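You operate a simulated robot arm through the tools that you are given. There is no shell and no other tool. Be economical: measure what you need, move in short steps, check, and stop when the job is done.

The job below is to be done with a simulated two-armed robot. You get a single attempt, and the scene is never put back.

TASK
Take the red open box and leave it on the terracotta saucer. Then take the brown glue pot on the tea table top and put it away on the top of the wooden desk. Then open the sofa arm lid. Keep to this order.

The check looks at the end state, three seconds after you hand in, the way a careful person would. Anything else that was tipped, shoved, dropped, spilled or broken makes it a failure. A push-on lid holds only when it is set on centred and level and pressed home; a screw cap is set on level and turned clockwise until tight.

THE ROBOT
Two 7-joint arms with two-finger parallel grippers on one trunk, on a base that drives. Base frame: it is fixed to the floor where the robot stands at the start and does not move with it; the origin is under the middle of the robot, x ahead of it, y to its left, z up. Lengths are in mm, angles in degrees, forces in N, time in s.
The left shoulder is at the start at [70, 163, 1170], the right one opposite. With the tool pointing down near the work surface each hand reaches from about 360 to 880 mm from the robot's upright axis, wherever it stands, measured 20 degrees to its own side. Places, roughly: brown glue pot (7x7x5 cm) [1000, -500, 800]; sofa arm lid [-2800, 2200, 600]; top of the wooden desk [-1600, -800, 800]. Payload 3.43 kg a hand.
Tool frame (each hand has its own): the origin (TCP) lies between the finger pads and is the grasp point; the fingertips stand 34 mm ahead of it; z points along the fingers, y is the line along which they close. The gripper opens to 128 mm. The fingers are 24 mm wide and 12 mm thick; the gripper's body (48 by 130 mm) begins 96 mm behind the TCP.
Orientation is that of the tool frame in the base frame, as a unit quaternion [x, y, z, w]. With the fingers straight down and closing along the base's y, the tool's x points along the base's -x, its y along +y and its z along -z.

THE INTERFACE
- The arms move only by the tool nudge_tool. It takes "left_moves", "right_moves" or both (then of equal length, played together; a hand with none holds still); each is one flat list of numbers, 6 for each row, row after row: the shift along the tool's x, y, z in mm, then the turn, a rotation vector about the tool's x, y, z in degrees. In form: [tx, ty, tz, rx, ry, rz, tx, ty, tz, rx, ry, rz, ...]. A call has 1 to 20 rows; each row is the pose to reach, as a shift and turn from the pose commanded when the call began, along the tool's axes at that moment. "left_grip" and "right_grip" are, for a hand that has rows, the opening, from 0 (shut) to 1 (fully open), set as the call begins (left out, the last holds). Rows are played at 5 a second. More than 50 mm and 8.6 degrees between two rows, or a gripper value outside its range, and nothing of the call is played. Where a pose cannot be reached the arm comes as near as it can. A force on the tool above 40 N (or 10 N above the force at the start of the call, whichever is more), or a blocked arm, ends the call early, and 0.2 s more pass. Each finger travels about 153 mm/s and halts on what it meets, pressing with about 30 N; the grip force reading is that of the motor and also rises with nothing between the fingers. The clock runs only during rows and for 0.2 s after the last one: add rows that repeat a pose to give the fingers time. It gives the time, the measured TCP pose, the force on the tool (base axes), the opening and the grip force at its end, in the units of the frame above (readings bear some noise), with the torque about the TCP (base axes, N m) and any sound that the robot's microphone picked up, and new pictures: "show" is both (left out), scene, wrist or none (wrist: the cameras of the hands that moved).
- Cameras (640 x 400 px; columns grow to the right, rows downward): "scene" is now at [146.7, -28.3, 1410.5]; the picture's right is [-0.30, -0.95, 0.00], its down [-0.51, 0.16, -0.84] and it looks along [0.80, -0.26, -0.54] (base axes); focal length 283 px, centre (320, 200). "left" rides on the left gripper at [76, 11, -160] in its tool frame; the picture's right is [-0.15, 0.99, 0.00], its down [-0.88, -0.13, -0.46] and it looks along [-0.45, -0.07, 0.89] (tool axes); focal length 234 px, centre (320, 200). "right" rides on the right gripper at [76, -11, -160] in its tool frame; the picture's right is [0.15, 0.99, 0.00], its down [-0.88, 0.13, -0.46] and it looks along [-0.45, 0.07, 0.89] (tool axes); focal length 234 px, centre (320, 200). There is no depth. A picture from a camera that has moved, and an enlarged one, comes with that camera's place and axes in the base frame and with its lens. The place of the scene camera against the robot may be out by one fixed shift of up to 18 mm in any direction.
- move_column(by): slides the trunk up (or, below 0, down) by that many mm; the arms and the scene camera ride with it, the base frame stays. It gives what a move gives, with no picture.
- base_move(legs): drives the robot by 1 to 6 legs, each [ahead, left, turn to the left] in mm, mm and degrees, along the robot's own axes; the way and the turn of a leg run together, so that a leg with both is an arc; at most 1500 mm and 180 degrees a leg. The arms and the cameras ride along, it lands a little off, and it stops where it bumps. It gives what a move gives, and a new picture of the scene camera.
- head_to(pan, tilt): turns the head with the scene camera to pan (to the left, within 86 degrees either way) and tilt (down, from -29 to 69), counted from straight ahead of the robot. It gives what a move gives, and a new picture of the scene camera.
- zoom(camera, box): a new picture of the part [left, top, right, bottom] of that camera's present view, enlarged. It takes no simulated time.
- close_job(): hands the job in; it is judged then, once.

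Work in short steps. Places have to be worked out from the pictures, the camera data and where the tool is seen: move nearer, look again, correct. Check each grasp and each placing, and mend what went wrong. You have 165 turns and 260 pictures in all, those below and enlarged ones among them. Open the grippers and draw the arms clear of the work before you hand the job in, unless the task says otherwise; then end with one line.

The tools are called after "Call:" by a JSON object that holds its "op" and its "data". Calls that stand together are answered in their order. nudge_tool: Moves the arms, as the interface text tells. Its arguments: {"type":"object","properties":{"left_moves":{"type":"array","items":{"type":"number"}},"left_grip":{"type":"number"},"right_moves":{"type":"array","items":{"type":"number"}},"right_grip":{"type":"number"},"show":{"type":"string","enum":["both","scene","wrist","none"]}},"required":[]} The other tools are called the same way: move_column (by) slides the trunk up or down; base_move (legs) drives the base; head_to (pan, tilt) turns the head that bears the scene camera; zoom (camera, box) takes an enlarged picture of a part of a camera's view; close_job () hands the job in.

At the start:

```text
time_s: 0.0
left_position: [721.3, 151.9, 1076.4]
left_orientation: [-0.001, 1.0, 0.0, 0.0]
left_contact_force: [0.8, -0.3, 0.1]
left_wrist_torque: [0.01, -0.02, 0.0]
left_width: 127.8
left_grip_force: 0.1
right_position: [429.6, -381.9, 1047.8]
right_orientation: [0.0, 1.0, 0.0, 0.0]
right_contact_force: [-0.5, -0.2, 0.3]
right_wrist_torque: [-0.04, 0.0, 0.02]
right_width: 128.2
right_grip_force: 0.0
trunk travel left (down, up): [-650.0, 290.0]
robot x, y, heading: [-0.2, 0.8, -0.2]
head pan, tilt: [-17.7, 32.6]
```

scene: 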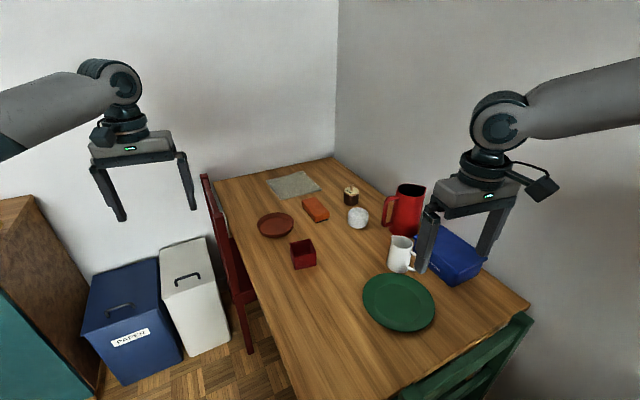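
right: 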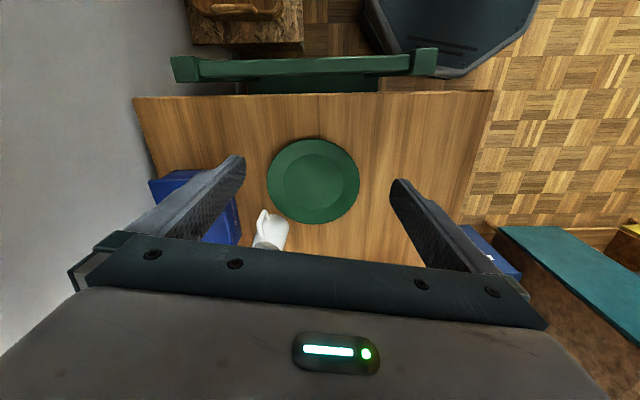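
left: 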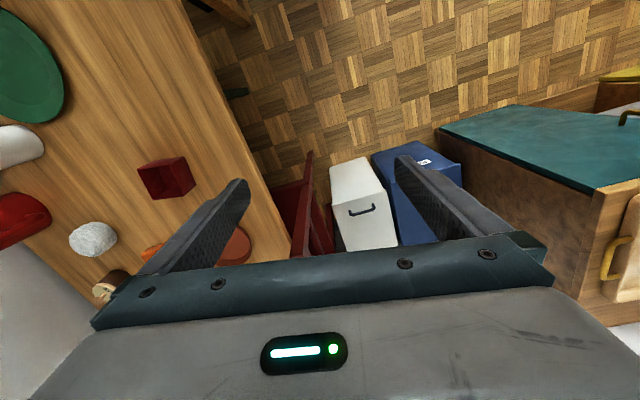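

The red box looks to be near [815,-190], the saucer near [995,-130], and the glue pot near [1050,-460]. I zoom in for detail.

Call:
{"op": "zoom", "data": {"camera": "scene", "box": [230, 160, 390, 290]}}

Call:
{"op": "zoom", "data": {"camera": "left", "box": [80, 130, 280, 300]}}

```text
3.08 times, centred on (310, 225) of scene
camera zoom: at [146.7, -28.3, 1410.5], right [-0.3, -0.95, 0.0], down [-0.51, 0.16, -0.84], along [0.8, -0.26, -0.54], focal length 870 px, centre (351, 123)
```

zoom: 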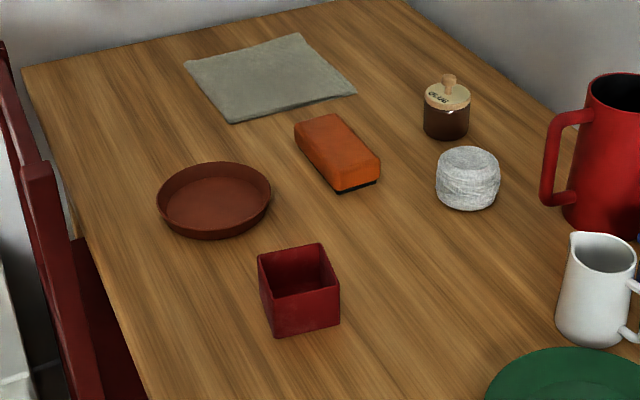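

```text
2.35 times, centred on (180, 215) of left
camera zoom: at [646.9, 163.4, 1234.8], right [0.15, 0.99, 0.0], down [0.88, -0.13, 0.46], along [0.45, -0.07, -0.89], focal length 551 px, centre (649, 165)
```

zoom: 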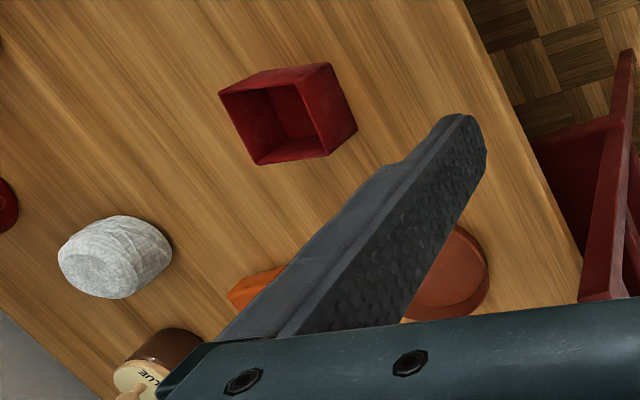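

I need to know the free floor to the left before I drive, so I turn the head left and down.

Call:
{"op": "head_to", "data": {"pan": 50, "tilt": 50}}

Call:
{"op": "head_to", "data": {"pan": 0, "tilt": 65}}

```text
time_s: 1.4
left_position: [720.5, 152.1, 1075.3]
left_orientation: [-0.001, 1.0, 0.0, 0.0]
left_contact_force: [-0.2, 0.5, 0.1]
left_wrist_torque: [0.0, -0.03, 0.01]
left_width: 128.0
left_grip_force: 0.2
right_position: [429.8, -381.4, 1046.2]
right_orientation: [0.0, 1.0, 0.0, 0.0]
right_contact_force: [-0.3, -0.4, 0.7]
right_wrist_torque: [-0.03, 0.01, -0.02]
right_width: 128.0
right_grip_force: 0.0
trunk travel left (down, up): [-650.0, 290.0]
robot x, y, heading: [4.0, -1.0, -0.1]
head pan, tilt: [50.0, 50.0]
camera scene: at [111.2, 57.9, 1385.0], right [0.77, -0.64, 0.0], down [-0.49, -0.59, -0.64], along [0.41, 0.49, -0.77], focal length 283 px, centre (320, 200)
```

scene: 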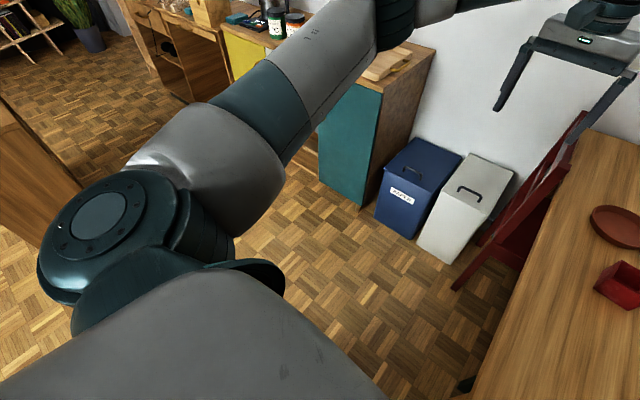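

```text
time_s: 2.6
left_position: [720.0, 151.8, 1075.7]
left_orientation: [-0.001, 1.0, 0.0, 0.001]
left_contact_force: [0.4, 0.1, 0.4]
left_wrist_torque: [-0.01, -0.01, -0.01]
left_width: 127.8
left_grip_force: 0.0
right_position: [429.4, -381.3, 1046.0]
right_orientation: [-0.001, 1.0, 0.001, 0.0]
right_contact_force: [-0.4, 0.1, -0.1]
right_wrist_torque: [0.02, 0.01, 0.02]
right_width: 127.9
right_grip_force: 0.1
trunk travel left (down, up): [-650.0, 290.0]
robot x, y, heading: [-0.8, 0.9, 0.2]
head pan, tilt: [0.0, 65.0]
camera scene: at [122.4, -1.0, 1366.8], right [0.0, -1.0, 0.0], down [-0.91, 0.0, -0.42], along [0.42, 0.0, -0.91], focal length 283 px, centre (320, 200)
```

scene: 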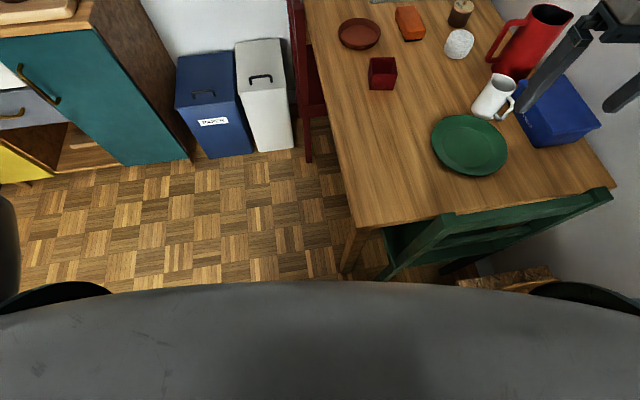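

Floor is clear left of the table, so I'll stand near (600, 280) heading about -40°. First I raise the trunk and pull the left hand back out of the way.

Call:
{"op": "nudge_tool", "data": {"left_moves": [45, 30, 0, 0, 0, 0, 90, 60, 0, 0, 0, 0, 130, 90, 0, 0, 0, 0, 170, 120, 0, 0, 0, 0, 210, 150, 0, 0, 0, 0, 250, 180, 0, 0, 0, 0], "show": "none"}}

Call:
{"op": "base_move", "data": {"legs": [[0, 280, 0], [0, 0, -40], [450, 380, 0]]}}

```text
refused: row 1 steps farther than a row can; nothing moved
```

```text
time_s: 9.3
left_position: [1237.3, -61.6, 1076.0]
left_orientation: [0.338, 0.941, 0.0, 0.0]
left_contact_force: [-0.3, -0.5, -0.9]
left_wrist_torque: [0.01, -0.02, 0.0]
left_width: 128.0
left_grip_force: 0.1
right_position: [670.9, -285.1, 1046.9]
right_orientation: [0.339, 0.941, 0.0, 0.0]
right_contact_force: [-0.1, 0.2, -0.7]
right_wrist_torque: [0.0, 0.0, -0.01]
right_width: 128.2
right_grip_force: 0.2
trunk travel left (down, up): [-650.0, 290.0]
robot x, y, heading: [583.2, 282.7, -39.8]
head pan, tilt: [0.0, 65.0]
camera scene: at [682.2, 210.2, 1366.9], right [-0.64, -0.77, 0.0], down [-0.7, 0.58, -0.42], along [0.33, -0.27, -0.91], focal length 283 px, centre (320, 200)
```

scene: 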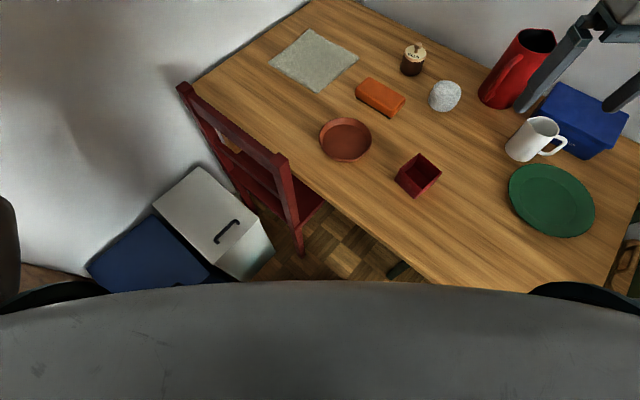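

The base landed well. I bring the right hand over the box for a wrist view and pull the left hand back.

Call:
{"op": "nudge_tool", "data": {"left_moves": [35, 25, 0, 0, 0, 0, 70, 50, 0, 0, 0, 0, 105, 75, 0, 0, 0, 0, 140, 100, 0, 0, 0, 0, 175, 125, 0, 0, 0, 0], "right_moves": [12, 31, 0, 0, 0, 0, 24, 62, 0, 0, 0, 0, 36, 93, 0, 0, 0, 0, 48, 124, 0, 0, 0, 0, 60, 155, 0, 0, 0, 0], "show": "none"}}

Call:
{"op": "zoom", "data": {"camera": "right", "box": [0, 0, 640, 400]}}

Call:
{"op": "zoom", "data": {"camera": "scene", "box": [300, 100, 460, 220]}}

```text
time_s: 10.5
left_position: [1184.3, 149.5, 1076.5]
left_orientation: [0.338, 0.941, -0.001, 0.001]
left_contact_force: [-0.2, 0.2, -0.6]
left_wrist_torque: [0.0, 0.0, -0.01]
left_width: 127.8
left_grip_force: 0.0
right_position: [725.0, -124.4, 1046.8]
right_orientation: [0.34, 0.94, -0.001, 0.001]
right_contact_force: [0.0, 0.6, -0.1]
right_wrist_torque: [-0.04, 0.01, 0.0]
right_width: 128.0
right_grip_force: 0.2
trunk travel left (down, up): [-650.0, 290.0]
robot x, y, heading: [586.6, 280.2, -39.6]
head pan, tilt: [0.0, 65.0]
```

```text
1.00 times, centred on (320, 200) of right (not enlarged: the box is as wide or as high as the picture)
camera zoom: at [660.2, -86.7, 1207.0], right [0.52, 0.85, 0.0], down [0.76, -0.46, 0.46], along [0.39, -0.24, -0.89], focal length 234 px, centre (320, 200)
```

zoom: 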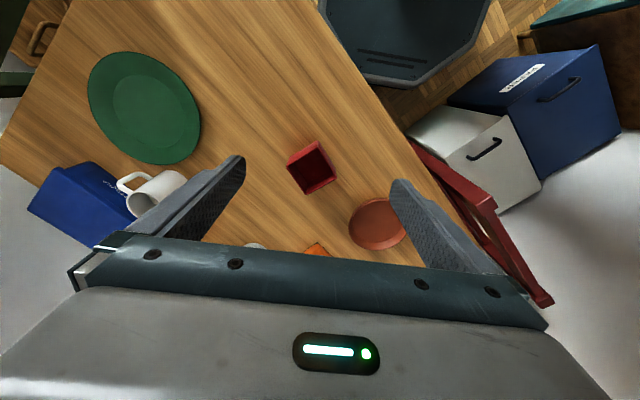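

```text
3.33 times, centred on (380, 160) of scene
camera zoom: at [683.1, 213.4, 1366.9], right [-0.64, -0.77, 0.0], down [-0.7, 0.58, -0.42], along [0.32, -0.27, -0.91], focal length 942 px, centre (120, 333)
```

zoom: 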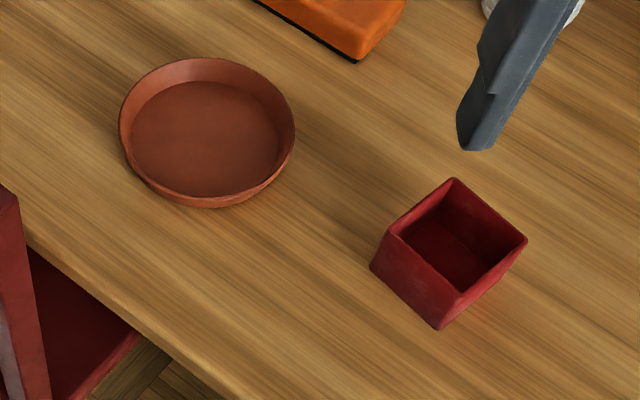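

I zoom in on the wrist view for accurate corners.

Call:
{"op": "zoom", "data": {"camera": "right", "box": [270, 120, 430, 260]}}

```text
2.86 times, centred on (350, 190) of right
camera zoom: at [660.2, -86.7, 1207.0], right [0.52, 0.85, 0.0], down [0.76, -0.46, 0.46], along [0.39, -0.24, -0.89], focal length 669 px, centre (234, 229)
```

zoom: 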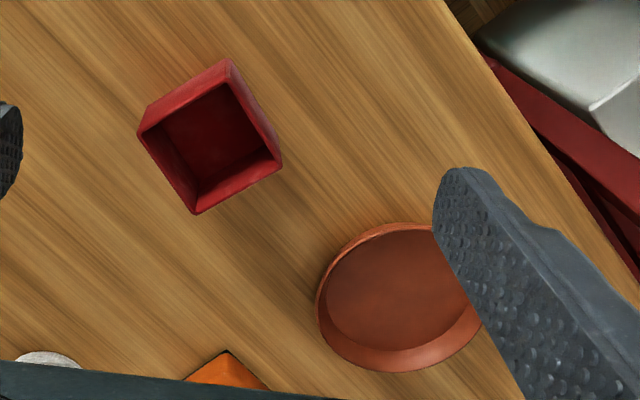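

The box seems aligned with the base axes, centred near (780,-179) and about 66 mm wide. I rotate the hand to close along base y, moving over the box and down to z≈950 for a closer look.

Call:
{"op": "nudge_tool", "data": {"right_moves": [-15.5, -1.5, 19, 0, 0, -7.9, -31, -3, 38, 0, 0, -15.8, -46.5, -4.4, 57, 0, 0, -23.7, -62, -5.9, 76, 0, 0, -31.6, -77.4, -7.3, 95, 0, 0, -39.6, -77.4, -7.3, 95, 0, 0, -39.6], "show": "wrist"}}

Call:
{"op": "zoom", "data": {"camera": "right", "box": [240, 80, 420, 200]}}

```text
time_s: 11.9
left_position: [1184.0, 147.5, 1075.6]
left_orientation: [0.338, 0.941, 0.0, 0.0]
left_contact_force: [-0.1, -0.1, 0.8]
left_wrist_torque: [-0.03, -0.02, 0.02]
left_width: 128.0
left_grip_force: 0.0
right_position: [779.9, -183.4, 951.1]
right_orientation: [0.0, 1.0, 0.0, 0.0]
right_contact_force: [-0.6, -0.5, 0.0]
right_wrist_torque: [-0.03, 0.01, -0.01]
right_width: 128.1
right_grip_force: 0.1
trunk travel left (down, up): [-650.0, 290.0]
robot x, y, heading: [585.4, 283.3, -39.7]
head pan, tilt: [0.0, 65.0]
camera right: at [704.0, -195.9, 1112.0], right [-0.15, 0.99, 0.0], down [0.88, 0.13, 0.46], along [0.45, 0.07, -0.89], focal length 234 px, centre (320, 200)
```

right: 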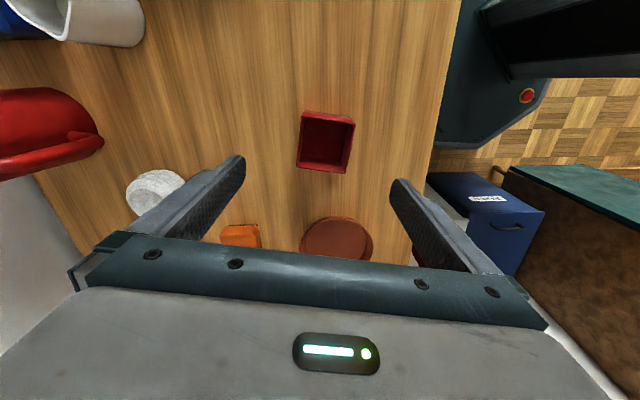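

```text
3.33 times, centred on (330, 140) of right
camera zoom: at [704.0, -195.9, 1112.0], right [-0.15, 0.99, 0.0], down [0.88, 0.13, 0.46], along [0.45, 0.07, -0.89], focal length 781 px, centre (287, 400)
```

zoom: 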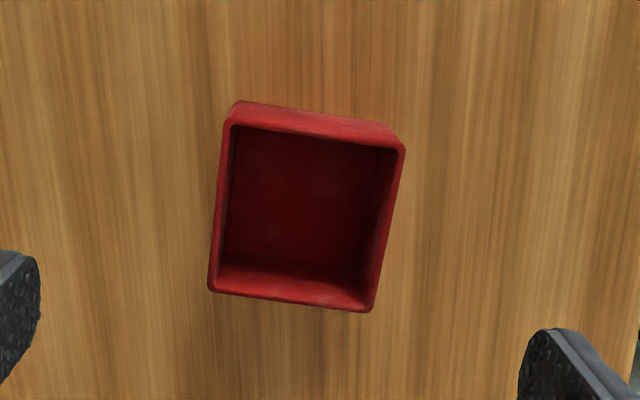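

Triangulation from two wrist views puts the box at (779,-177.5), with its rim at z≈804 and sides 67 mm. I descend to TCP z 808 with the fingers open.

Call:
{"op": "nudge_tool", "data": {"right_moves": [0, 6, 36, 0, 0, 0, 1, 6, 72, 0, 0, 0, 1, 6, 108, 0, 0, 0, 1, 6, 143, 0, 0, 0, 1, 6, 143, 0, 0, 0], "show": "wrist"}}

```text
time_s: 13.1
left_position: [1182.8, 149.1, 1075.1]
left_orientation: [0.339, 0.941, 0.0, 0.001]
left_contact_force: [0.4, 0.4, 0.6]
left_wrist_torque: [-0.01, -0.04, 0.04]
left_width: 128.0
left_grip_force: 0.1
right_position: [779.1, -177.4, 811.0]
right_orientation: [0.001, 1.0, 0.001, 0.001]
right_contact_force: [0.1, -0.5, 0.3]
right_wrist_torque: [0.02, -0.02, 0.01]
right_width: 128.2
right_grip_force: 0.1
trunk travel left (down, up): [-650.0, 290.0]
robot x, y, heading: [586.4, 281.8, -39.6]
head pan, tilt: [0.0, 65.0]
camera right: at [702.8, -190.1, 970.1], right [-0.14, 0.99, 0.0], down [0.88, 0.13, 0.46], along [0.45, 0.07, -0.89], focal length 234 px, centre (320, 200)
```

right: 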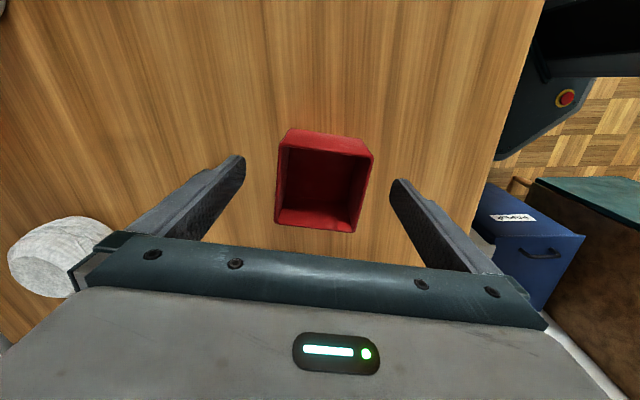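

The box is centred between the fingers, so I close.

Call:
{"op": "nudge_tool", "data": {"right_grip": 0, "right_moves": [0, 0, 0, 0, 0, 0, 0, 0, 0, 0, 0, 0, 0, 0, 0, 0, 0, 0, 0, 0, 0, 0, 0, 0], "show": "wrist"}}

```text
time_s: 14.1
left_position: [1183.4, 146.7, 1076.6]
left_orientation: [0.338, 0.941, 0.0, 0.0]
left_contact_force: [0.0, 0.5, -0.6]
left_wrist_torque: [0.02, -0.02, 0.0]
left_width: 128.1
left_grip_force: 0.0
right_position: [779.5, -177.5, 810.0]
right_orientation: [0.001, 1.0, 0.0, 0.0]
right_contact_force: [0.3, 0.5, -0.5]
right_wrist_torque: [-0.01, -0.02, -0.05]
right_width: 68.8
right_grip_force: 30.0
trunk travel left (down, up): [-650.0, 290.0]
robot x, y, heading: [587.1, 282.2, -39.7]
head pan, tilt: [0.0, 65.0]
camera right: at [703.0, -190.6, 970.0], right [-0.14, 0.99, 0.0], down [0.88, 0.13, 0.46], along [0.45, 0.07, -0.89], focal length 234 px, centre (320, 200)
```

right: 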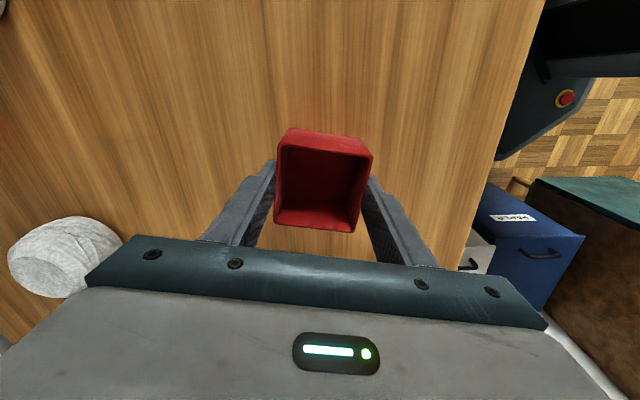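

Gripped at 68.8 mm. I lift 130 mm and advance 80 mm in x to look at the saucer.

Call:
{"op": "nudge_tool", "data": {"right_moves": [0, 0, -45, 0, 0, 0, 0, 0, -90, 0, 0, 0, 0, 0, -130, 0, 0, 0, -40, 25, -130, 0, 0, 0, -80, 45, -130, 0, 0, 0, -80, 45, -130, 0, 0, 0], "show": "both"}}

```text
time_s: 15.5
left_position: [1182.1, 146.9, 1076.0]
left_orientation: [0.34, 0.941, -0.001, 0.001]
left_contact_force: [0.3, -0.1, -0.2]
left_wrist_torque: [-0.02, 0.0, 0.03]
left_width: 127.9
left_grip_force: 0.1
right_position: [859.1, -131.8, 941.4]
right_orientation: [0.001, 1.0, 0.0, 0.001]
right_contact_force: [0.2, 0.5, -0.3]
right_wrist_torque: [0.01, -0.05, 0.0]
right_width: 69.1
right_grip_force: 29.4
trunk travel left (down, up): [-650.0, 290.0]
robot x, y, heading: [584.9, 281.3, -39.6]
head pan, tilt: [0.0, 65.0]
camera scene: at [680.8, 211.2, 1367.1], right [-0.64, -0.77, 0.0], down [-0.7, 0.58, -0.42], along [0.33, -0.27, -0.91], focal length 283 px, centre (320, 200)
camera right: at [782.9, -144.9, 1100.9], right [-0.14, 0.99, 0.0], down [0.88, 0.13, 0.46], along [0.45, 0.07, -0.89], focal length 234 px, centre (320, 200)
```

scene: 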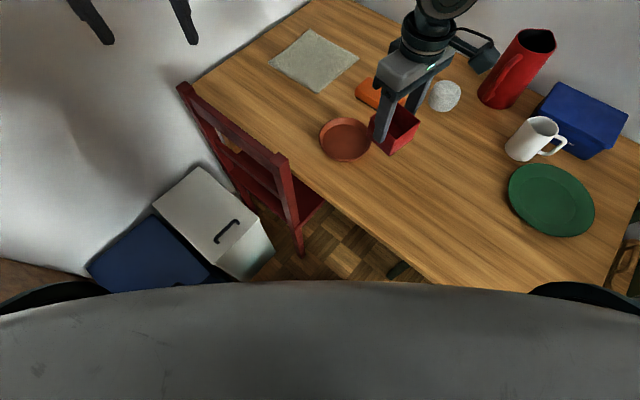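
right: 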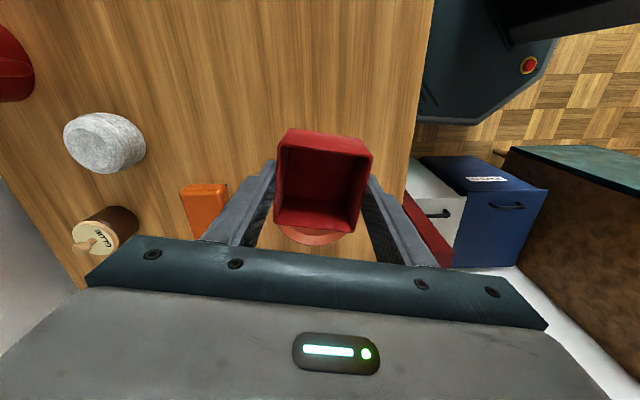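

Saucer is estimated at (974,-127), but the held box hides it. The left wrist camera may see it, so I'll check there.

Call:
{"op": "zoom", "data": {"camera": "left", "box": [60, 60, 260, 200]}}

Call:
{"op": "zoom", "data": {"camera": "scene", "box": [290, 80, 450, 200]}}

```text
2.86 times, centred on (160, 130) of left
camera zoom: at [1132.7, 204.5, 1235.3], right [0.74, 0.67, 0.0], down [0.59, -0.66, 0.46], along [0.31, -0.34, -0.89], focal length 669 px, centre (777, 400)
```

zoom: 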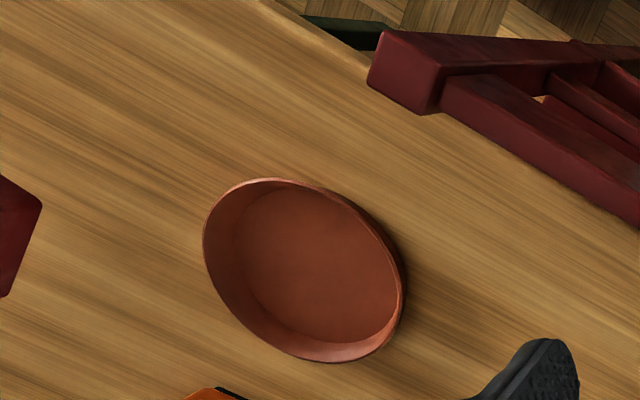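

```text
3.33 times, centred on (370, 140) of scene
camera zoom: at [680.8, 211.2, 1367.1], right [-0.64, -0.77, 0.0], down [-0.7, 0.58, -0.42], along [0.33, -0.27, -0.91], focal length 942 px, centre (153, 400)
```

zoom: 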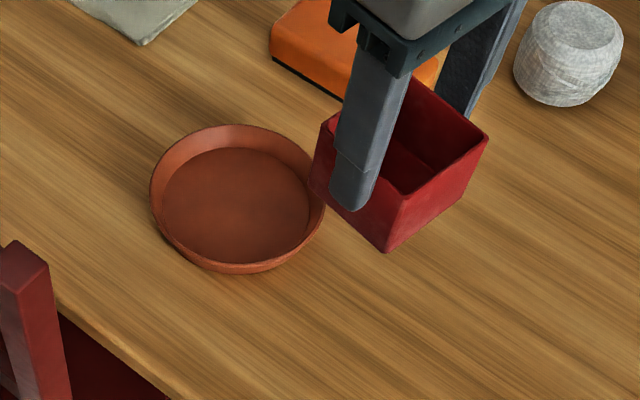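

Left camera agrees: saucer centre is at (974.5,-126). I move over it, then lower to 25 mm above the original grasp height.

Call:
{"op": "nudge_tool", "data": {"right_moves": [-40, 3, 0, 0, 0, 0, -80, 6, 0, 0, 0, 0, -116, 6, 0, 0, 0, 0, -116, 6, 35, 0, 0, 0, -116, 6, 70, 0, 0, 0, -116, 6, 104, 0, 0, 0, -116, 6, 104, 0, 0, 0], "show": "scene"}}

Call:
{"op": "zoom", "data": {"camera": "left", "box": [60, 60, 260, 200]}}

Call:
{"op": "zoom", "data": {"camera": "scene", "box": [290, 80, 450, 200]}}

```text
time_s: 17.1
left_position: [1183.3, 146.4, 1074.8]
left_orientation: [0.339, 0.941, 0.001, 0.0]
left_contact_force: [-0.1, 0.2, -0.4]
left_wrist_torque: [0.01, -0.02, 0.02]
left_width: 128.0
left_grip_force: 0.1
right_position: [877.1, -183.4, 904.5]
right_orientation: [0.001, 1.0, 0.001, 0.001]
right_contact_force: [-0.6, 0.4, 0.1]
right_wrist_torque: [0.03, -0.01, 0.02]
right_width: 68.7
right_grip_force: 29.4
right hand out of reach, approached as far as the arm can: row 1, 2, 3, 4, 5, 6, 7
trunk travel left (down, up): [-650.0, 290.0]
robot x, y, heading: [583.2, 282.3, -39.7]
head pan, tilt: [0.0, 65.0]
camera scene: at [682.4, 210.4, 1366.8], right [-0.64, -0.77, 0.0], down [-0.7, 0.58, -0.42], along [0.33, -0.27, -0.91], focal length 283 px, centre (320, 200)
```

scene: 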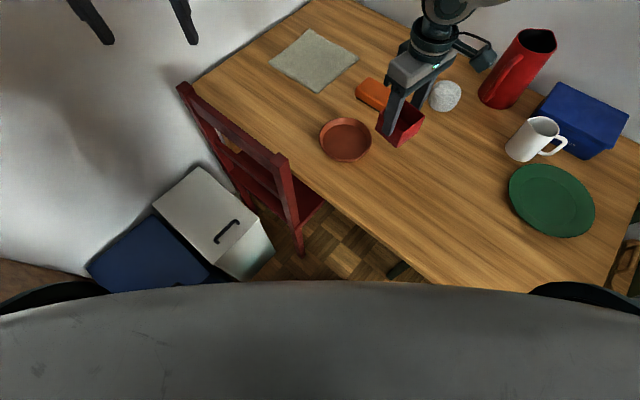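

```text
2.86 times, centred on (160, 130) of left
camera zoom: at [1134.2, 203.9, 1234.5], right [0.74, 0.67, 0.0], down [0.59, -0.66, 0.46], along [0.3, -0.34, -0.89], focal length 669 px, centre (777, 400)
```

zoom: 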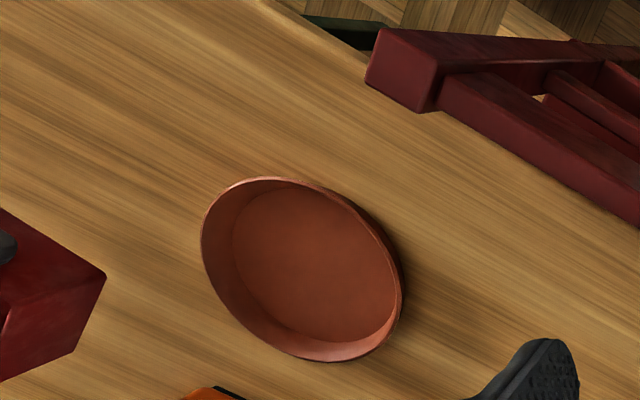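

```text
3.33 times, centred on (370, 140) of scene
camera zoom: at [682.4, 210.4, 1366.8], right [-0.64, -0.77, 0.0], down [-0.7, 0.58, -0.42], along [0.33, -0.27, -0.91], focal length 942 px, centre (153, 400)
```

zoom: 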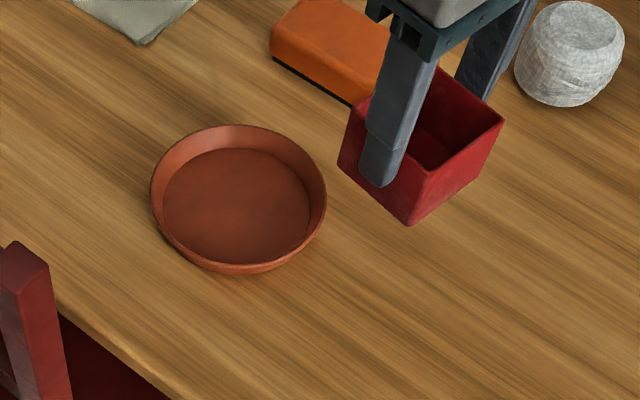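

That orientation limits reach, so I rotate the hand back in line with the robot (+39.6° about tool z) while rising.

Call:
{"op": "nudge_tool", "data": {"right_moves": [0, 0, -15, 0, 0, 7.9, 0, 0, -30, 0, 0, 15.8, 0, 0, -45, 0, 0, 23.7, 0, 0, -45, 0, 0, 31.6, 0, 0, -45, 0, 0, 39.6, 0, 0, -45, 0, 0, 39.6], "show": "scene"}}

```text
time_s: 18.5
left_position: [1185.1, 147.3, 1075.8]
left_orientation: [0.339, 0.941, -0.001, 0.0]
left_contact_force: [-1.2, -0.1, 0.7]
left_wrist_torque: [-0.02, 0.0, 0.01]
left_width: 128.2
left_grip_force: 0.1
right_position: [876.9, -182.5, 947.0]
right_orientation: [0.341, 0.94, 0.0, 0.0]
right_contact_force: [1.1, 1.1, -0.1]
right_wrist_torque: [-0.04, 0.02, 0.02]
right_width: 68.7
right_grip_force: 30.0
trunk travel left (down, up): [-650.0, 290.0]
robot x, y, heading: [584.4, 284.2, -39.6]
head pan, tilt: [0.0, 65.0]
camera scene: at [682.4, 210.3, 1366.8], right [-0.64, -0.77, 0.0], down [-0.7, 0.58, -0.42], along [0.33, -0.27, -0.91], focal length 283 px, centre (320, 200)
```

scene: 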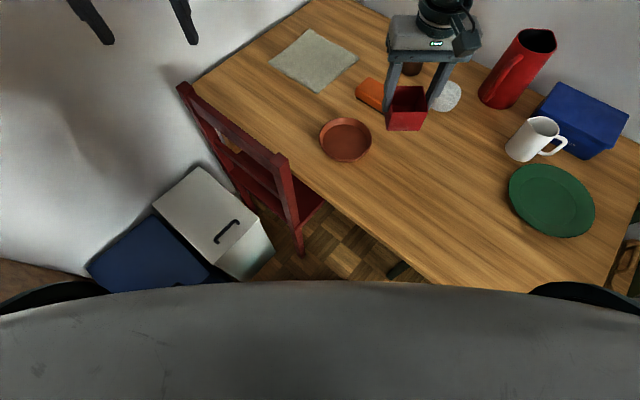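

Commanded pose tracks the real one. Next I move base (+97.5,+56.5) to get over the saucer at this height.

Call:
{"op": "nudge_tool", "data": {"right_moves": [-13, 35, 0, 0, 0, 0, -26, 70, 0, 0, 0, 0, -39, 105.6, 0, 0, 0, 0, -39, 105.6, 30, 0, 0, 0, -39, 105.6, 60, 0, 0, 0, -39, 105.6, 90, 0, 0, 0, -39, 105.6, 105, 0, 0, 0, -39, 105.6, 105, 0, 0, 0], "show": "none"}}

Call:
{"op": "zoom", "data": {"camera": "left", "box": [60, 60, 260, 200]}}

Call:
{"op": "zoom", "data": {"camera": "scene", "box": [270, 80, 430, 200]}}

```text
time_s: 20.3
left_position: [1183.8, 146.7, 1075.6]
left_orientation: [0.338, 0.941, 0.001, 0.0]
left_contact_force: [0.1, -0.4, -1.3]
left_wrist_torque: [0.01, 0.01, 0.01]
left_width: 127.8
left_grip_force: 0.0
right_position: [878.4, -181.2, 909.5]
right_orientation: [0.339, 0.941, 0.001, 0.001]
right_contact_force: [-0.2, 0.3, -0.4]
right_wrist_torque: [0.02, 0.05, 0.02]
right_width: 69.0
right_grip_force: 29.9
right hand out of reach, approached as far as the arm can: row 1, 2, 3, 4, 5, 6, 7, 8
trunk travel left (down, up): [-650.0, 290.0]
robot x, y, heading: [587.3, 283.5, -39.4]
head pan, tilt: [0.0, 65.0]
```

```text
2.86 times, centred on (160, 130) of left
camera zoom: at [1134.3, 203.8, 1234.4], right [0.74, 0.67, 0.0], down [0.59, -0.66, 0.46], along [0.3, -0.34, -0.89], focal length 669 px, centre (777, 400)
```

zoom: 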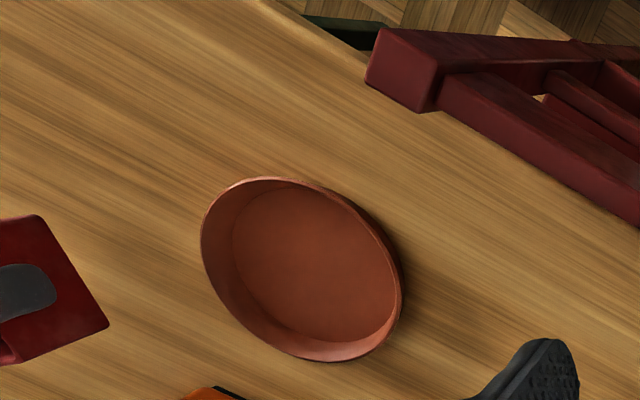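

```text
3.33 times, centred on (350, 140) of scene
camera zoom: at [682.5, 210.3, 1366.8], right [-0.64, -0.77, 0.0], down [-0.7, 0.58, -0.42], along [0.32, -0.27, -0.91], focal length 942 px, centre (220, 400)
```

zoom: 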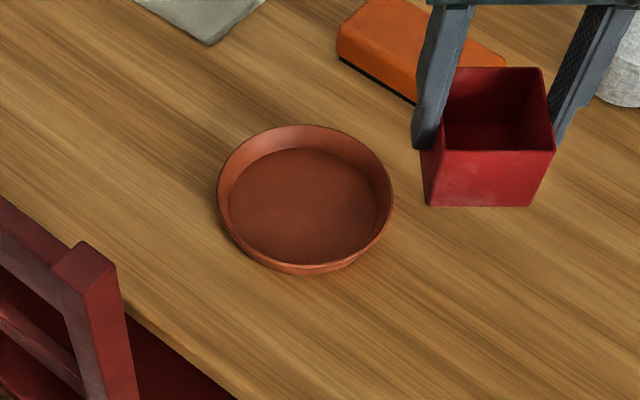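

The right arm can't swing inward this far, so I rise and turn the base 18° left to give it room.

Call:
{"op": "nudge_tool", "data": {"right_moves": [0, 0, -25, 0, 0, 0, 0, 0, -50, 0, 0, 0, 0, 0, -50, 0, 0, 0], "show": "none"}}

Call:
{"op": "base_move", "data": {"legs": [[0, 0, 18]]}}

```text
time_s: 21.1
left_position: [1183.4, 146.4, 1075.4]
left_orientation: [0.339, 0.941, 0.0, 0.0]
left_contact_force: [0.4, 0.5, 0.5]
left_wrist_torque: [0.0, 0.02, -0.01]
left_width: 128.1
left_grip_force: 0.0
right_position: [879.0, -181.4, 957.5]
right_orientation: [0.34, 0.941, 0.0, -0.001]
right_contact_force: [-0.3, 0.2, 0.1]
right_wrist_torque: [-0.02, 0.0, -0.01]
right_width: 69.2
right_grip_force: 30.7
trunk travel left (down, up): [-650.0, 290.0]
robot x, y, heading: [583.8, 280.6, -39.9]
head pan, tilt: [0.0, 65.0]
```

```text
time_s: 22.5
left_position: [1197.4, 338.4, 1075.4]
left_orientation: [0.187, 0.982, 0.0, 0.0]
left_contact_force: [0.1, 0.3, -0.8]
left_wrist_torque: [0.03, 0.01, 0.0]
left_width: 127.8
left_grip_force: 0.0
right_position: [1008.3, -67.9, 958.9]
right_orientation: [0.187, 0.982, 0.0, 0.001]
right_contact_force: [0.8, 0.4, -1.0]
right_wrist_torque: [0.0, -0.02, 0.01]
right_width: 68.7
right_grip_force: 30.0
trunk travel left (down, up): [-650.0, 290.0]
robot x, y, heading: [583.7, 280.2, -21.5]
head pan, tilt: [0.0, 65.0]
camera scene: at [700.1, 240.3, 1366.8], right [-0.37, -0.93, 0.0], down [-0.84, 0.33, -0.42], along [0.39, -0.16, -0.91], focal length 283 px, centre (320, 200)
```

scene: 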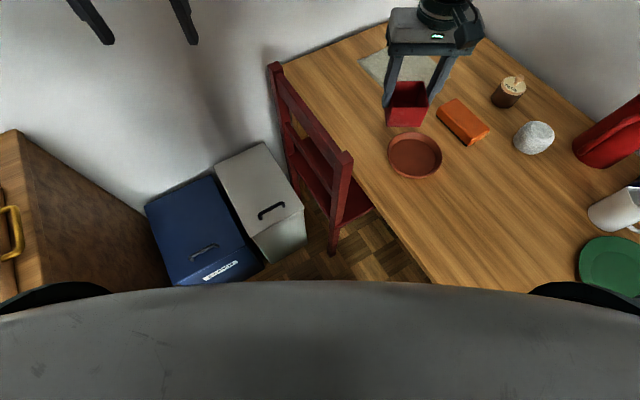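

Hand is now at (1008,-68), so I shift back over the saucer centre and lower to z≈870, keeping the box above the rim.

Call:
{"op": "nudge_tool", "data": {"right_moves": [5, -33, 0, 0, 0, 0, 10, -66, 0, 0, 0, 0, 10, -66, 30, 0, 0, 0, 10, -66, 60, 0, 0, 0, 10, -66, 88, 0, 0, 0, 10, -66, 88, 0, 0, 0], "show": "none"}}

Call:
{"op": "zoom", "data": {"camera": "right", "box": [220, 100, 420, 240]}}

Call:
{"op": "zoom", "data": {"camera": "scene", "box": [340, 90, 500, 210]}}

```text
time_s: 23.9
left_position: [1196.0, 339.3, 1075.9]
left_orientation: [0.188, 0.982, 0.001, 0.0]
left_contact_force: [0.2, -0.1, -0.2]
left_wrist_torque: [-0.01, 0.0, 0.02]
left_width: 128.0
left_grip_force: 0.1
right_position: [975.7, -127.3, 870.1]
right_orientation: [0.188, 0.982, 0.0, 0.0]
right_contact_force: [0.2, -0.7, -0.3]
right_wrist_torque: [-0.03, 0.04, -0.02]
right_width: 68.6
right_grip_force: 29.7
trunk travel left (down, up): [-650.0, 290.0]
robot x, y, heading: [586.3, 281.1, -21.6]
head pan, tilt: [0.0, 65.0]
```

```text
2.86 times, centred on (320, 170) of right
camera zoom: at [900.5, -110.1, 1030.6], right [0.23, 0.97, 0.0], down [0.87, -0.2, 0.46], along [0.44, -0.1, -0.89], focal length 669 px, centre (320, 286)
```

zoom: 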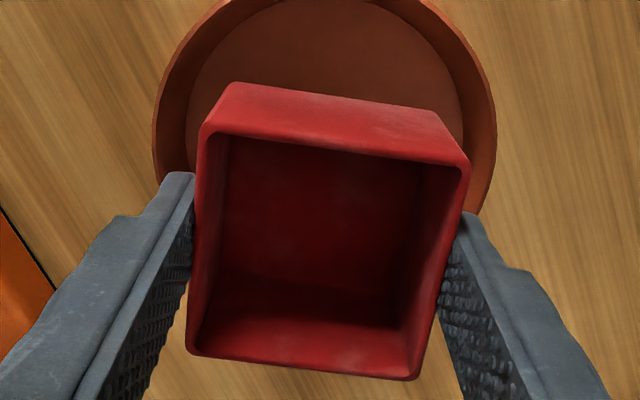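

```text
3.33 times, centred on (420, 150) of scene
camera zoom: at [699.9, 240.8, 1366.9], right [-0.37, -0.93, 0.0], down [-0.84, 0.33, -0.42], along [0.39, -0.16, -0.91], focal length 942 px, centre (-13, 367)
```

zoom: 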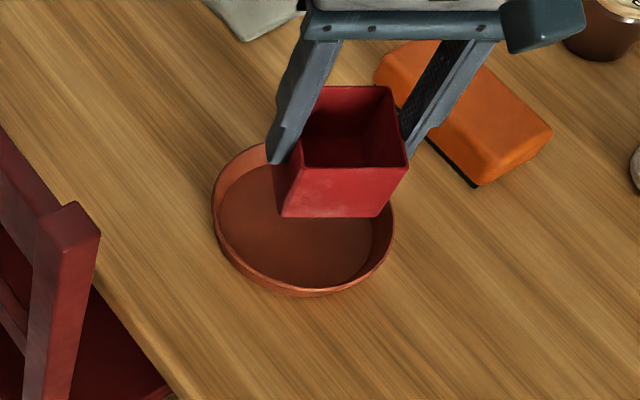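

Position over the saucer looks right. I lower to z≈828, then I'll feel for contact.

Call:
{"op": "nudge_tool", "data": {"right_moves": [0, 1, 20, 0, 0, 0, 0, 1, 42, 0, 0, 0, 0, 1, 42, 0, 0, 0], "show": "scene"}}

Call:
{"op": "zoom", "data": {"camera": "scene", "box": [340, 90, 500, 210]}}

```text
time_s: 24.7
left_position: [1196.6, 337.8, 1075.7]
left_orientation: [0.187, 0.982, -0.001, 0.0]
left_contact_force: [-0.1, -0.4, 0.0]
left_wrist_torque: [-0.02, -0.01, 0.01]
left_width: 128.1
left_grip_force: 0.1
right_position: [975.4, -124.5, 828.1]
right_orientation: [0.187, 0.982, 0.0, -0.001]
right_contact_force: [0.5, -0.6, 0.0]
right_wrist_torque: [-0.01, 0.0, -0.03]
right_width: 68.7
right_grip_force: 30.1
trunk travel left (down, up): [-650.0, 290.0]
robot x, y, heading: [587.1, 277.6, -21.5]
head pan, tilt: [0.0, 65.0]
camera scene: at [699.9, 240.4, 1366.9], right [-0.37, -0.93, 0.0], down [-0.84, 0.33, -0.42], along [0.39, -0.16, -0.91], focal length 283 px, centre (320, 200)
```

scene: 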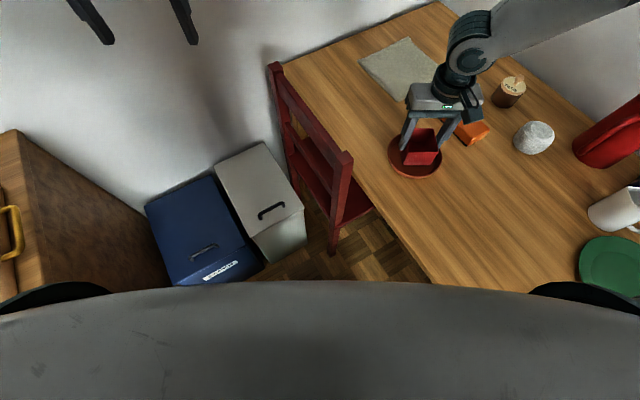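

```text
3.33 times, centred on (420, 150) of scene
camera zoom: at [699.9, 240.4, 1366.9], right [-0.37, -0.93, 0.0], down [-0.84, 0.33, -0.42], along [0.39, -0.16, -0.91], focal length 942 px, centre (-13, 367)
```

zoom: 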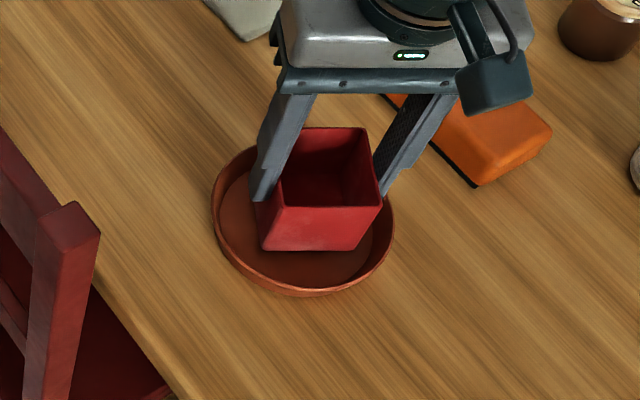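

The box is inside the rim and centred. I lower slowly, 3 mm at a time, to contact.

Call:
{"op": "nudge_tool", "data": {"right_moves": [0, 0, 3, 0, 0, 0, 0, 0, 6, 0, 0, 0, 0, 0, 8, 0, 0, 0, 0, 0, 8, 0, 0, 0], "show": "none"}}

```text
time_s: 25.7
left_position: [1197.0, 339.5, 1076.0]
left_orientation: [0.187, 0.982, 0.0, -0.001]
left_contact_force: [-1.0, 0.0, -0.5]
left_wrist_torque: [-0.02, 0.0, 0.0]
left_width: 127.8
left_grip_force: 0.0
right_position: [974.5, -126.0, 820.4]
right_orientation: [0.188, 0.982, 0.0, 0.0]
right_contact_force: [-0.3, -0.3, -0.5]
right_wrist_torque: [-0.02, -0.02, -0.01]
right_width: 69.0
right_grip_force: 29.4
trunk travel left (down, up): [-650.0, 290.0]
robot x, y, heading: [584.4, 281.9, -21.7]
head pan, tilt: [0.0, 65.0]
```

No contact yet, so I continue down in 2 mm rows.

Call:
{"op": "nudge_tool", "data": {"right_moves": [0, 0, 2, 0, 0, 0, 0, 0, 3, 0, 0, 0, 0, 0, 4, 0, 0, 0, 0, 0, 4, 0, 0, 0], "show": "none"}}

Call:
{"op": "zoom", "data": {"camera": "scene", "box": [380, 110, 460, 190]}}

```text
time_s: 26.7
left_position: [1195.7, 339.2, 1076.5]
left_orientation: [0.187, 0.982, 0.0, 0.0]
left_contact_force: [-0.4, -0.1, -0.4]
left_wrist_torque: [0.03, 0.0, -0.01]
left_width: 128.0
left_grip_force: 0.1
right_position: [973.4, -125.5, 819.8]
right_orientation: [0.188, 0.982, 0.0, 0.0]
right_contact_force: [-0.6, -1.2, 0.5]
right_wrist_torque: [-0.04, -0.01, 0.02]
right_width: 68.8
right_grip_force: 30.1
right hand out of reach, approached as far as the arm can: row 3, 4
trunk travel left (down, up): [-650.0, 290.0]
robot x, y, heading: [587.2, 280.0, -21.3]
head pan, tilt: [0.0, 65.0]
```

```text
5.00 times, centred on (420, 150) of scene
camera zoom: at [700.1, 240.2, 1366.8], right [-0.37, -0.93, 0.0], down [-0.84, 0.33, -0.42], along [0.39, -0.16, -0.91], focal length 1413 px, centre (-180, 450)
```

zoom: 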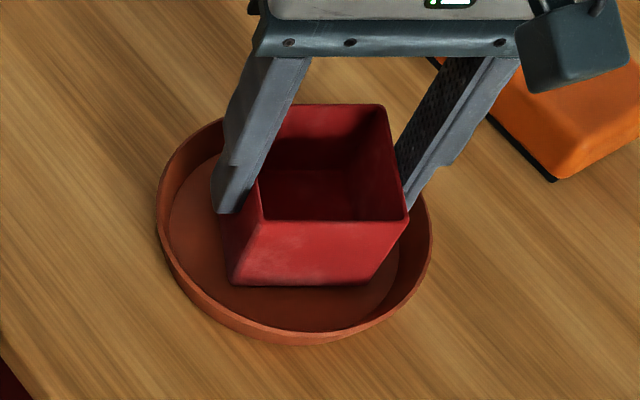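

Arm is at a limit in z, so I lower the trunk slightly instead.

Call:
{"op": "move_column", "data": {"by": -3}}

```text
time_s: 27.2
left_position: [1196.2, 339.5, 1072.4]
left_orientation: [0.187, 0.982, 0.0, 0.001]
left_contact_force: [-0.1, -1.1, -0.8]
left_wrist_torque: [-0.04, 0.02, 0.02]
left_width: 128.3
left_grip_force: 0.1
right_position: [975.8, -126.1, 816.5]
right_orientation: [0.187, 0.982, 0.001, 0.0]
right_contact_force: [0.7, -1.3, -0.7]
right_wrist_torque: [0.0, -0.01, -0.04]
right_width: 68.6
right_grip_force: 30.2
trunk travel left (down, up): [-647.0, 293.0]
robot x, y, heading: [585.7, 282.3, -21.7]
head pan, tilt: [0.0, 65.0]
```

Call:
{"op": "move_column", "data": {"by": -2}}

```text
time_s: 27.8
left_position: [1195.3, 339.7, 1070.9]
left_orientation: [0.187, 0.982, 0.0, 0.001]
left_contact_force: [-0.4, 0.1, -1.0]
left_wrist_torque: [0.02, -0.02, 0.01]
left_width: 128.1
left_grip_force: 0.1
right_position: [974.4, -126.5, 816.4]
right_orientation: [0.187, 0.982, 0.0, 0.001]
right_contact_force: [-1.8, -3.1, 16.2]
right_wrist_torque: [-0.11, 0.27, -0.03]
right_width: 68.8
right_grip_force: 29.6
trunk travel left (down, up): [-645.0, 295.0]
robot x, y, heading: [583.9, 278.3, -21.7]
head pan, tilt: [0.0, 65.0]
```

Contact at 16 N: the box is seated. I ease up 1 mm, then release.

Call:
{"op": "move_column", "data": {"by": 1}}

Call:
{"op": "nudge_tool", "data": {"right_grip": 0.8, "right_moves": [0, 0, 0, 0, 0, 0, 0, 0, 0, 0, 0, 0, 0, 0, 0, 0, 0, 0], "show": "wrist"}}

```text
time_s: 28.3
left_position: [1196.0, 339.9, 1071.6]
left_orientation: [0.187, 0.982, 0.0, 0.001]
left_contact_force: [-0.3, -0.9, -0.2]
left_wrist_torque: [0.02, -0.01, 0.0]
left_width: 127.9
left_grip_force: 0.0
right_position: [974.9, -126.4, 815.5]
right_orientation: [0.187, 0.982, 0.001, 0.002]
right_contact_force: [1.9, -2.1, 13.2]
right_wrist_torque: [-0.18, -0.04, 0.02]
right_width: 69.1
right_grip_force: 30.1
trunk travel left (down, up): [-646.0, 294.0]
robot x, y, heading: [583.8, 283.4, -21.7]
head pan, tilt: [0.0, 65.0]
```

```text
time_s: 29.1
left_position: [1195.8, 338.9, 1071.1]
left_orientation: [0.188, 0.982, 0.0, 0.0]
left_contact_force: [-0.6, -0.2, 0.5]
left_wrist_torque: [-0.02, 0.01, 0.03]
left_width: 128.0
left_grip_force: 0.1
right_position: [974.4, -126.9, 815.2]
right_orientation: [0.188, 0.982, 0.0, 0.0]
right_contact_force: [1.6, -0.3, 0.3]
right_wrist_torque: [-0.01, -0.02, 0.03]
right_width: 102.3
right_grip_force: 0.1
trunk travel left (down, up): [-646.0, 294.0]
robot x, y, heading: [588.1, 283.6, -21.6]
head pan, tilt: [0.0, 65.0]
camera right: at [899.8, -110.5, 974.8], right [0.23, 0.97, 0.0], down [0.87, -0.2, 0.46], along [0.44, -0.1, -0.89], focal length 234 px, centre (320, 200)
```

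right: 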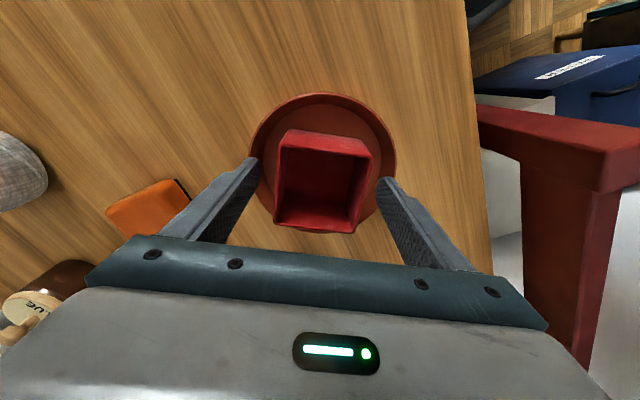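

Released cleanly. I rise straight up 140 mm and check.

Call:
{"op": "nudge_tool", "data": {"right_moves": [0, 0, -30, 0, 0, 0, 0, 0, -70, 0, 0, 0, 0, 0, -110, 0, 0, 0, 0, 0, -150, 0, 0, 0, 0, 0, -150, 0, 0, 0], "show": "wrist"}}

Call:
{"op": "zoom", "data": {"camera": "scene", "box": [340, 90, 500, 210]}}

```text
time_s: 30.3
left_position: [1196.8, 338.9, 1071.6]
left_orientation: [0.187, 0.982, 0.0, 0.0]
left_contact_force: [0.2, 0.3, 0.1]
left_wrist_torque: [0.0, -0.01, 0.02]
left_width: 128.1
left_grip_force: 0.0
right_position: [974.1, -127.2, 965.6]
right_orientation: [0.187, 0.982, 0.002, -0.001]
right_contact_force: [0.6, -0.3, 0.6]
right_wrist_torque: [0.0, 0.01, 0.01]
right_width: 102.5
right_grip_force: 0.0
trunk travel left (down, up): [-646.0, 294.0]
robot x, y, heading: [587.6, 285.3, -21.5]
head pan, tilt: [0.0, 65.0]
camera right: at [900.2, -111.4, 1124.9], right [0.23, 0.97, 0.0], down [0.87, -0.2, 0.45], along [0.44, -0.1, -0.89], focal length 234 px, centre (320, 200)
```

right: 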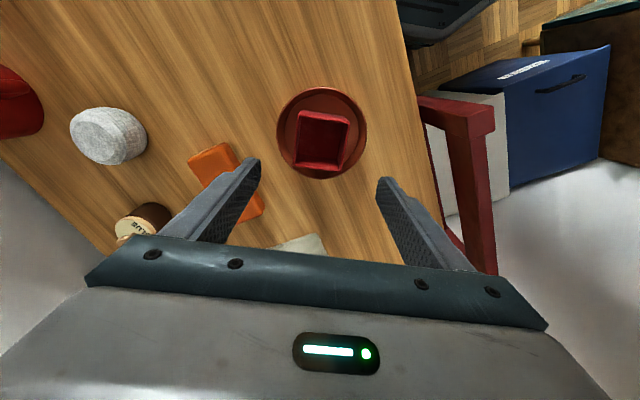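

```text
3.33 times, centred on (420, 150) of scene
camera zoom: at [700.9, 239.6, 1362.7], right [-0.37, -0.93, 0.0], down [-0.84, 0.33, -0.42], along [0.39, -0.16, -0.91], focal length 942 px, centre (-13, 367)
```

zoom: 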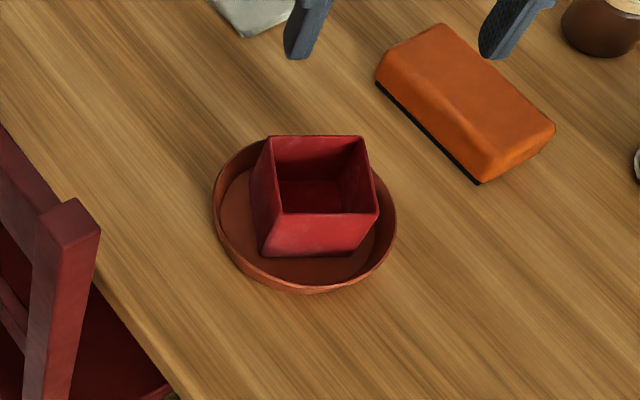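

The box sits flat in the saucer. Next is the glue pot, near (1034,-462): I turn the base back -18° and shift slightly ahead for reach.

Call:
{"op": "base_move", "data": {"legs": [[0, 0, -18], [42, 35, 0]]}}

```text
time_s: 32.2
left_position: [1237.0, 144.3, 1074.1]
left_orientation: [0.339, 0.941, 0.0, 0.001]
left_contact_force: [-0.3, -0.2, 0.0]
left_wrist_torque: [-0.01, 0.03, 0.01]
left_width: 128.1
left_grip_force: 0.1
right_position: [880.9, -227.5, 965.6]
right_orientation: [0.341, 0.94, 0.001, 0.0]
right_contact_force: [-0.5, 0.2, 0.5]
right_wrist_torque: [-0.01, -0.01, 0.02]
right_width: 102.4
right_grip_force: 0.0
trunk travel left (down, up): [-646.0, 294.0]
robot x, y, heading: [640.8, 283.1, -40.0]
head pan, tilt: [0.0, 65.0]
camera scene: at [735.4, 209.9, 1363.0], right [-0.64, -0.77, 0.0], down [-0.7, 0.58, -0.42], along [0.33, -0.27, -0.91], focal length 283 px, centre (320, 200)
```

scene: 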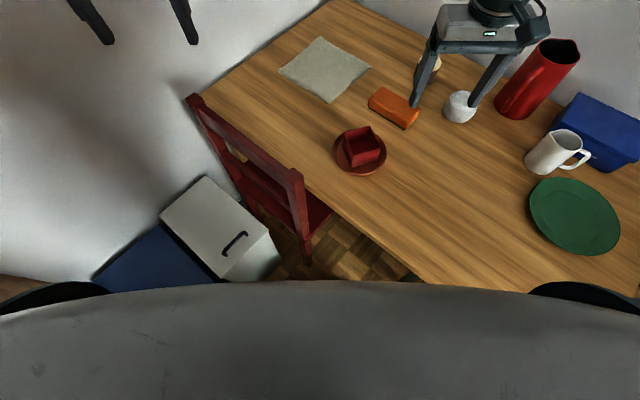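

I bring the right hand short of the pot for a wrist view, gripper fully open.

Call:
{"op": "nudge_tool", "data": {"right_grip": 1, "right_moves": [-42, -20, 0, 0, 0, 0, -84, -41, 0, 0, 0, 0, -126, -61, 0, 0, 0, 0, -168, -82, 0, 0, 0, 0, -168, -82, 0, 0, 0, 0], "show": "wrist"}}

Call:
{"op": "zoom", "data": {"camera": "right", "box": [240, 100, 400, 240]}}

```text
time_s: 33.4
left_position: [1236.5, 147.0, 1072.4]
left_orientation: [0.339, 0.941, 0.0, 0.0]
left_contact_force: [-0.2, 0.5, -0.3]
left_wrist_torque: [-0.03, 0.01, -0.02]
left_width: 127.9
left_grip_force: 0.0
right_position: [958.9, -397.1, 965.0]
right_orientation: [0.339, 0.941, 0.002, 0.001]
right_contact_force: [-0.3, -0.1, 0.4]
right_wrist_torque: [-0.03, 0.04, -0.02]
right_width: 128.1
right_grip_force: 0.0
trunk travel left (down, up): [-646.0, 294.0]
robot x, y, heading: [640.4, 283.2, -39.4]
head pan, tilt: [0.0, 65.0]
camera right: at [892.6, -358.7, 1124.9], right [0.52, 0.85, 0.0], down [0.76, -0.46, 0.46], along [0.39, -0.24, -0.89], focal length 234 px, centre (320, 200)
```

right: 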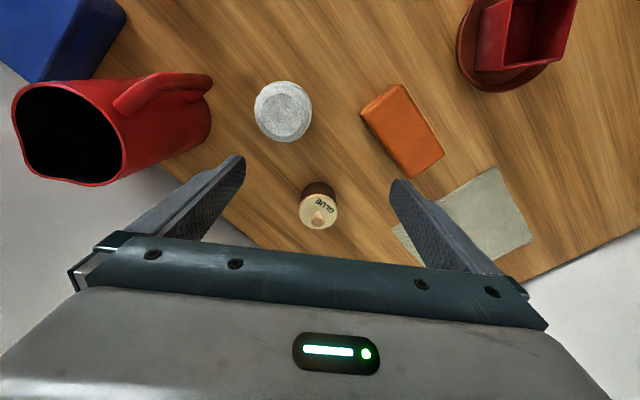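

```text
2.86 times, centred on (320, 170) of right
camera zoom: at [892.6, -358.7, 1124.9], right [0.52, 0.85, 0.0], down [0.76, -0.46, 0.46], along [0.39, -0.24, -0.89], focal length 669 px, centre (320, 286)
```

zoom: 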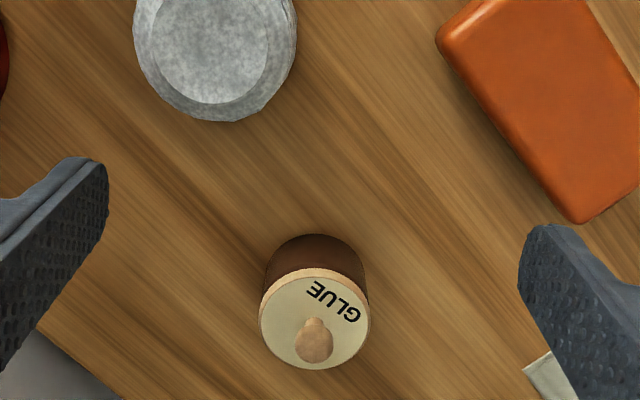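

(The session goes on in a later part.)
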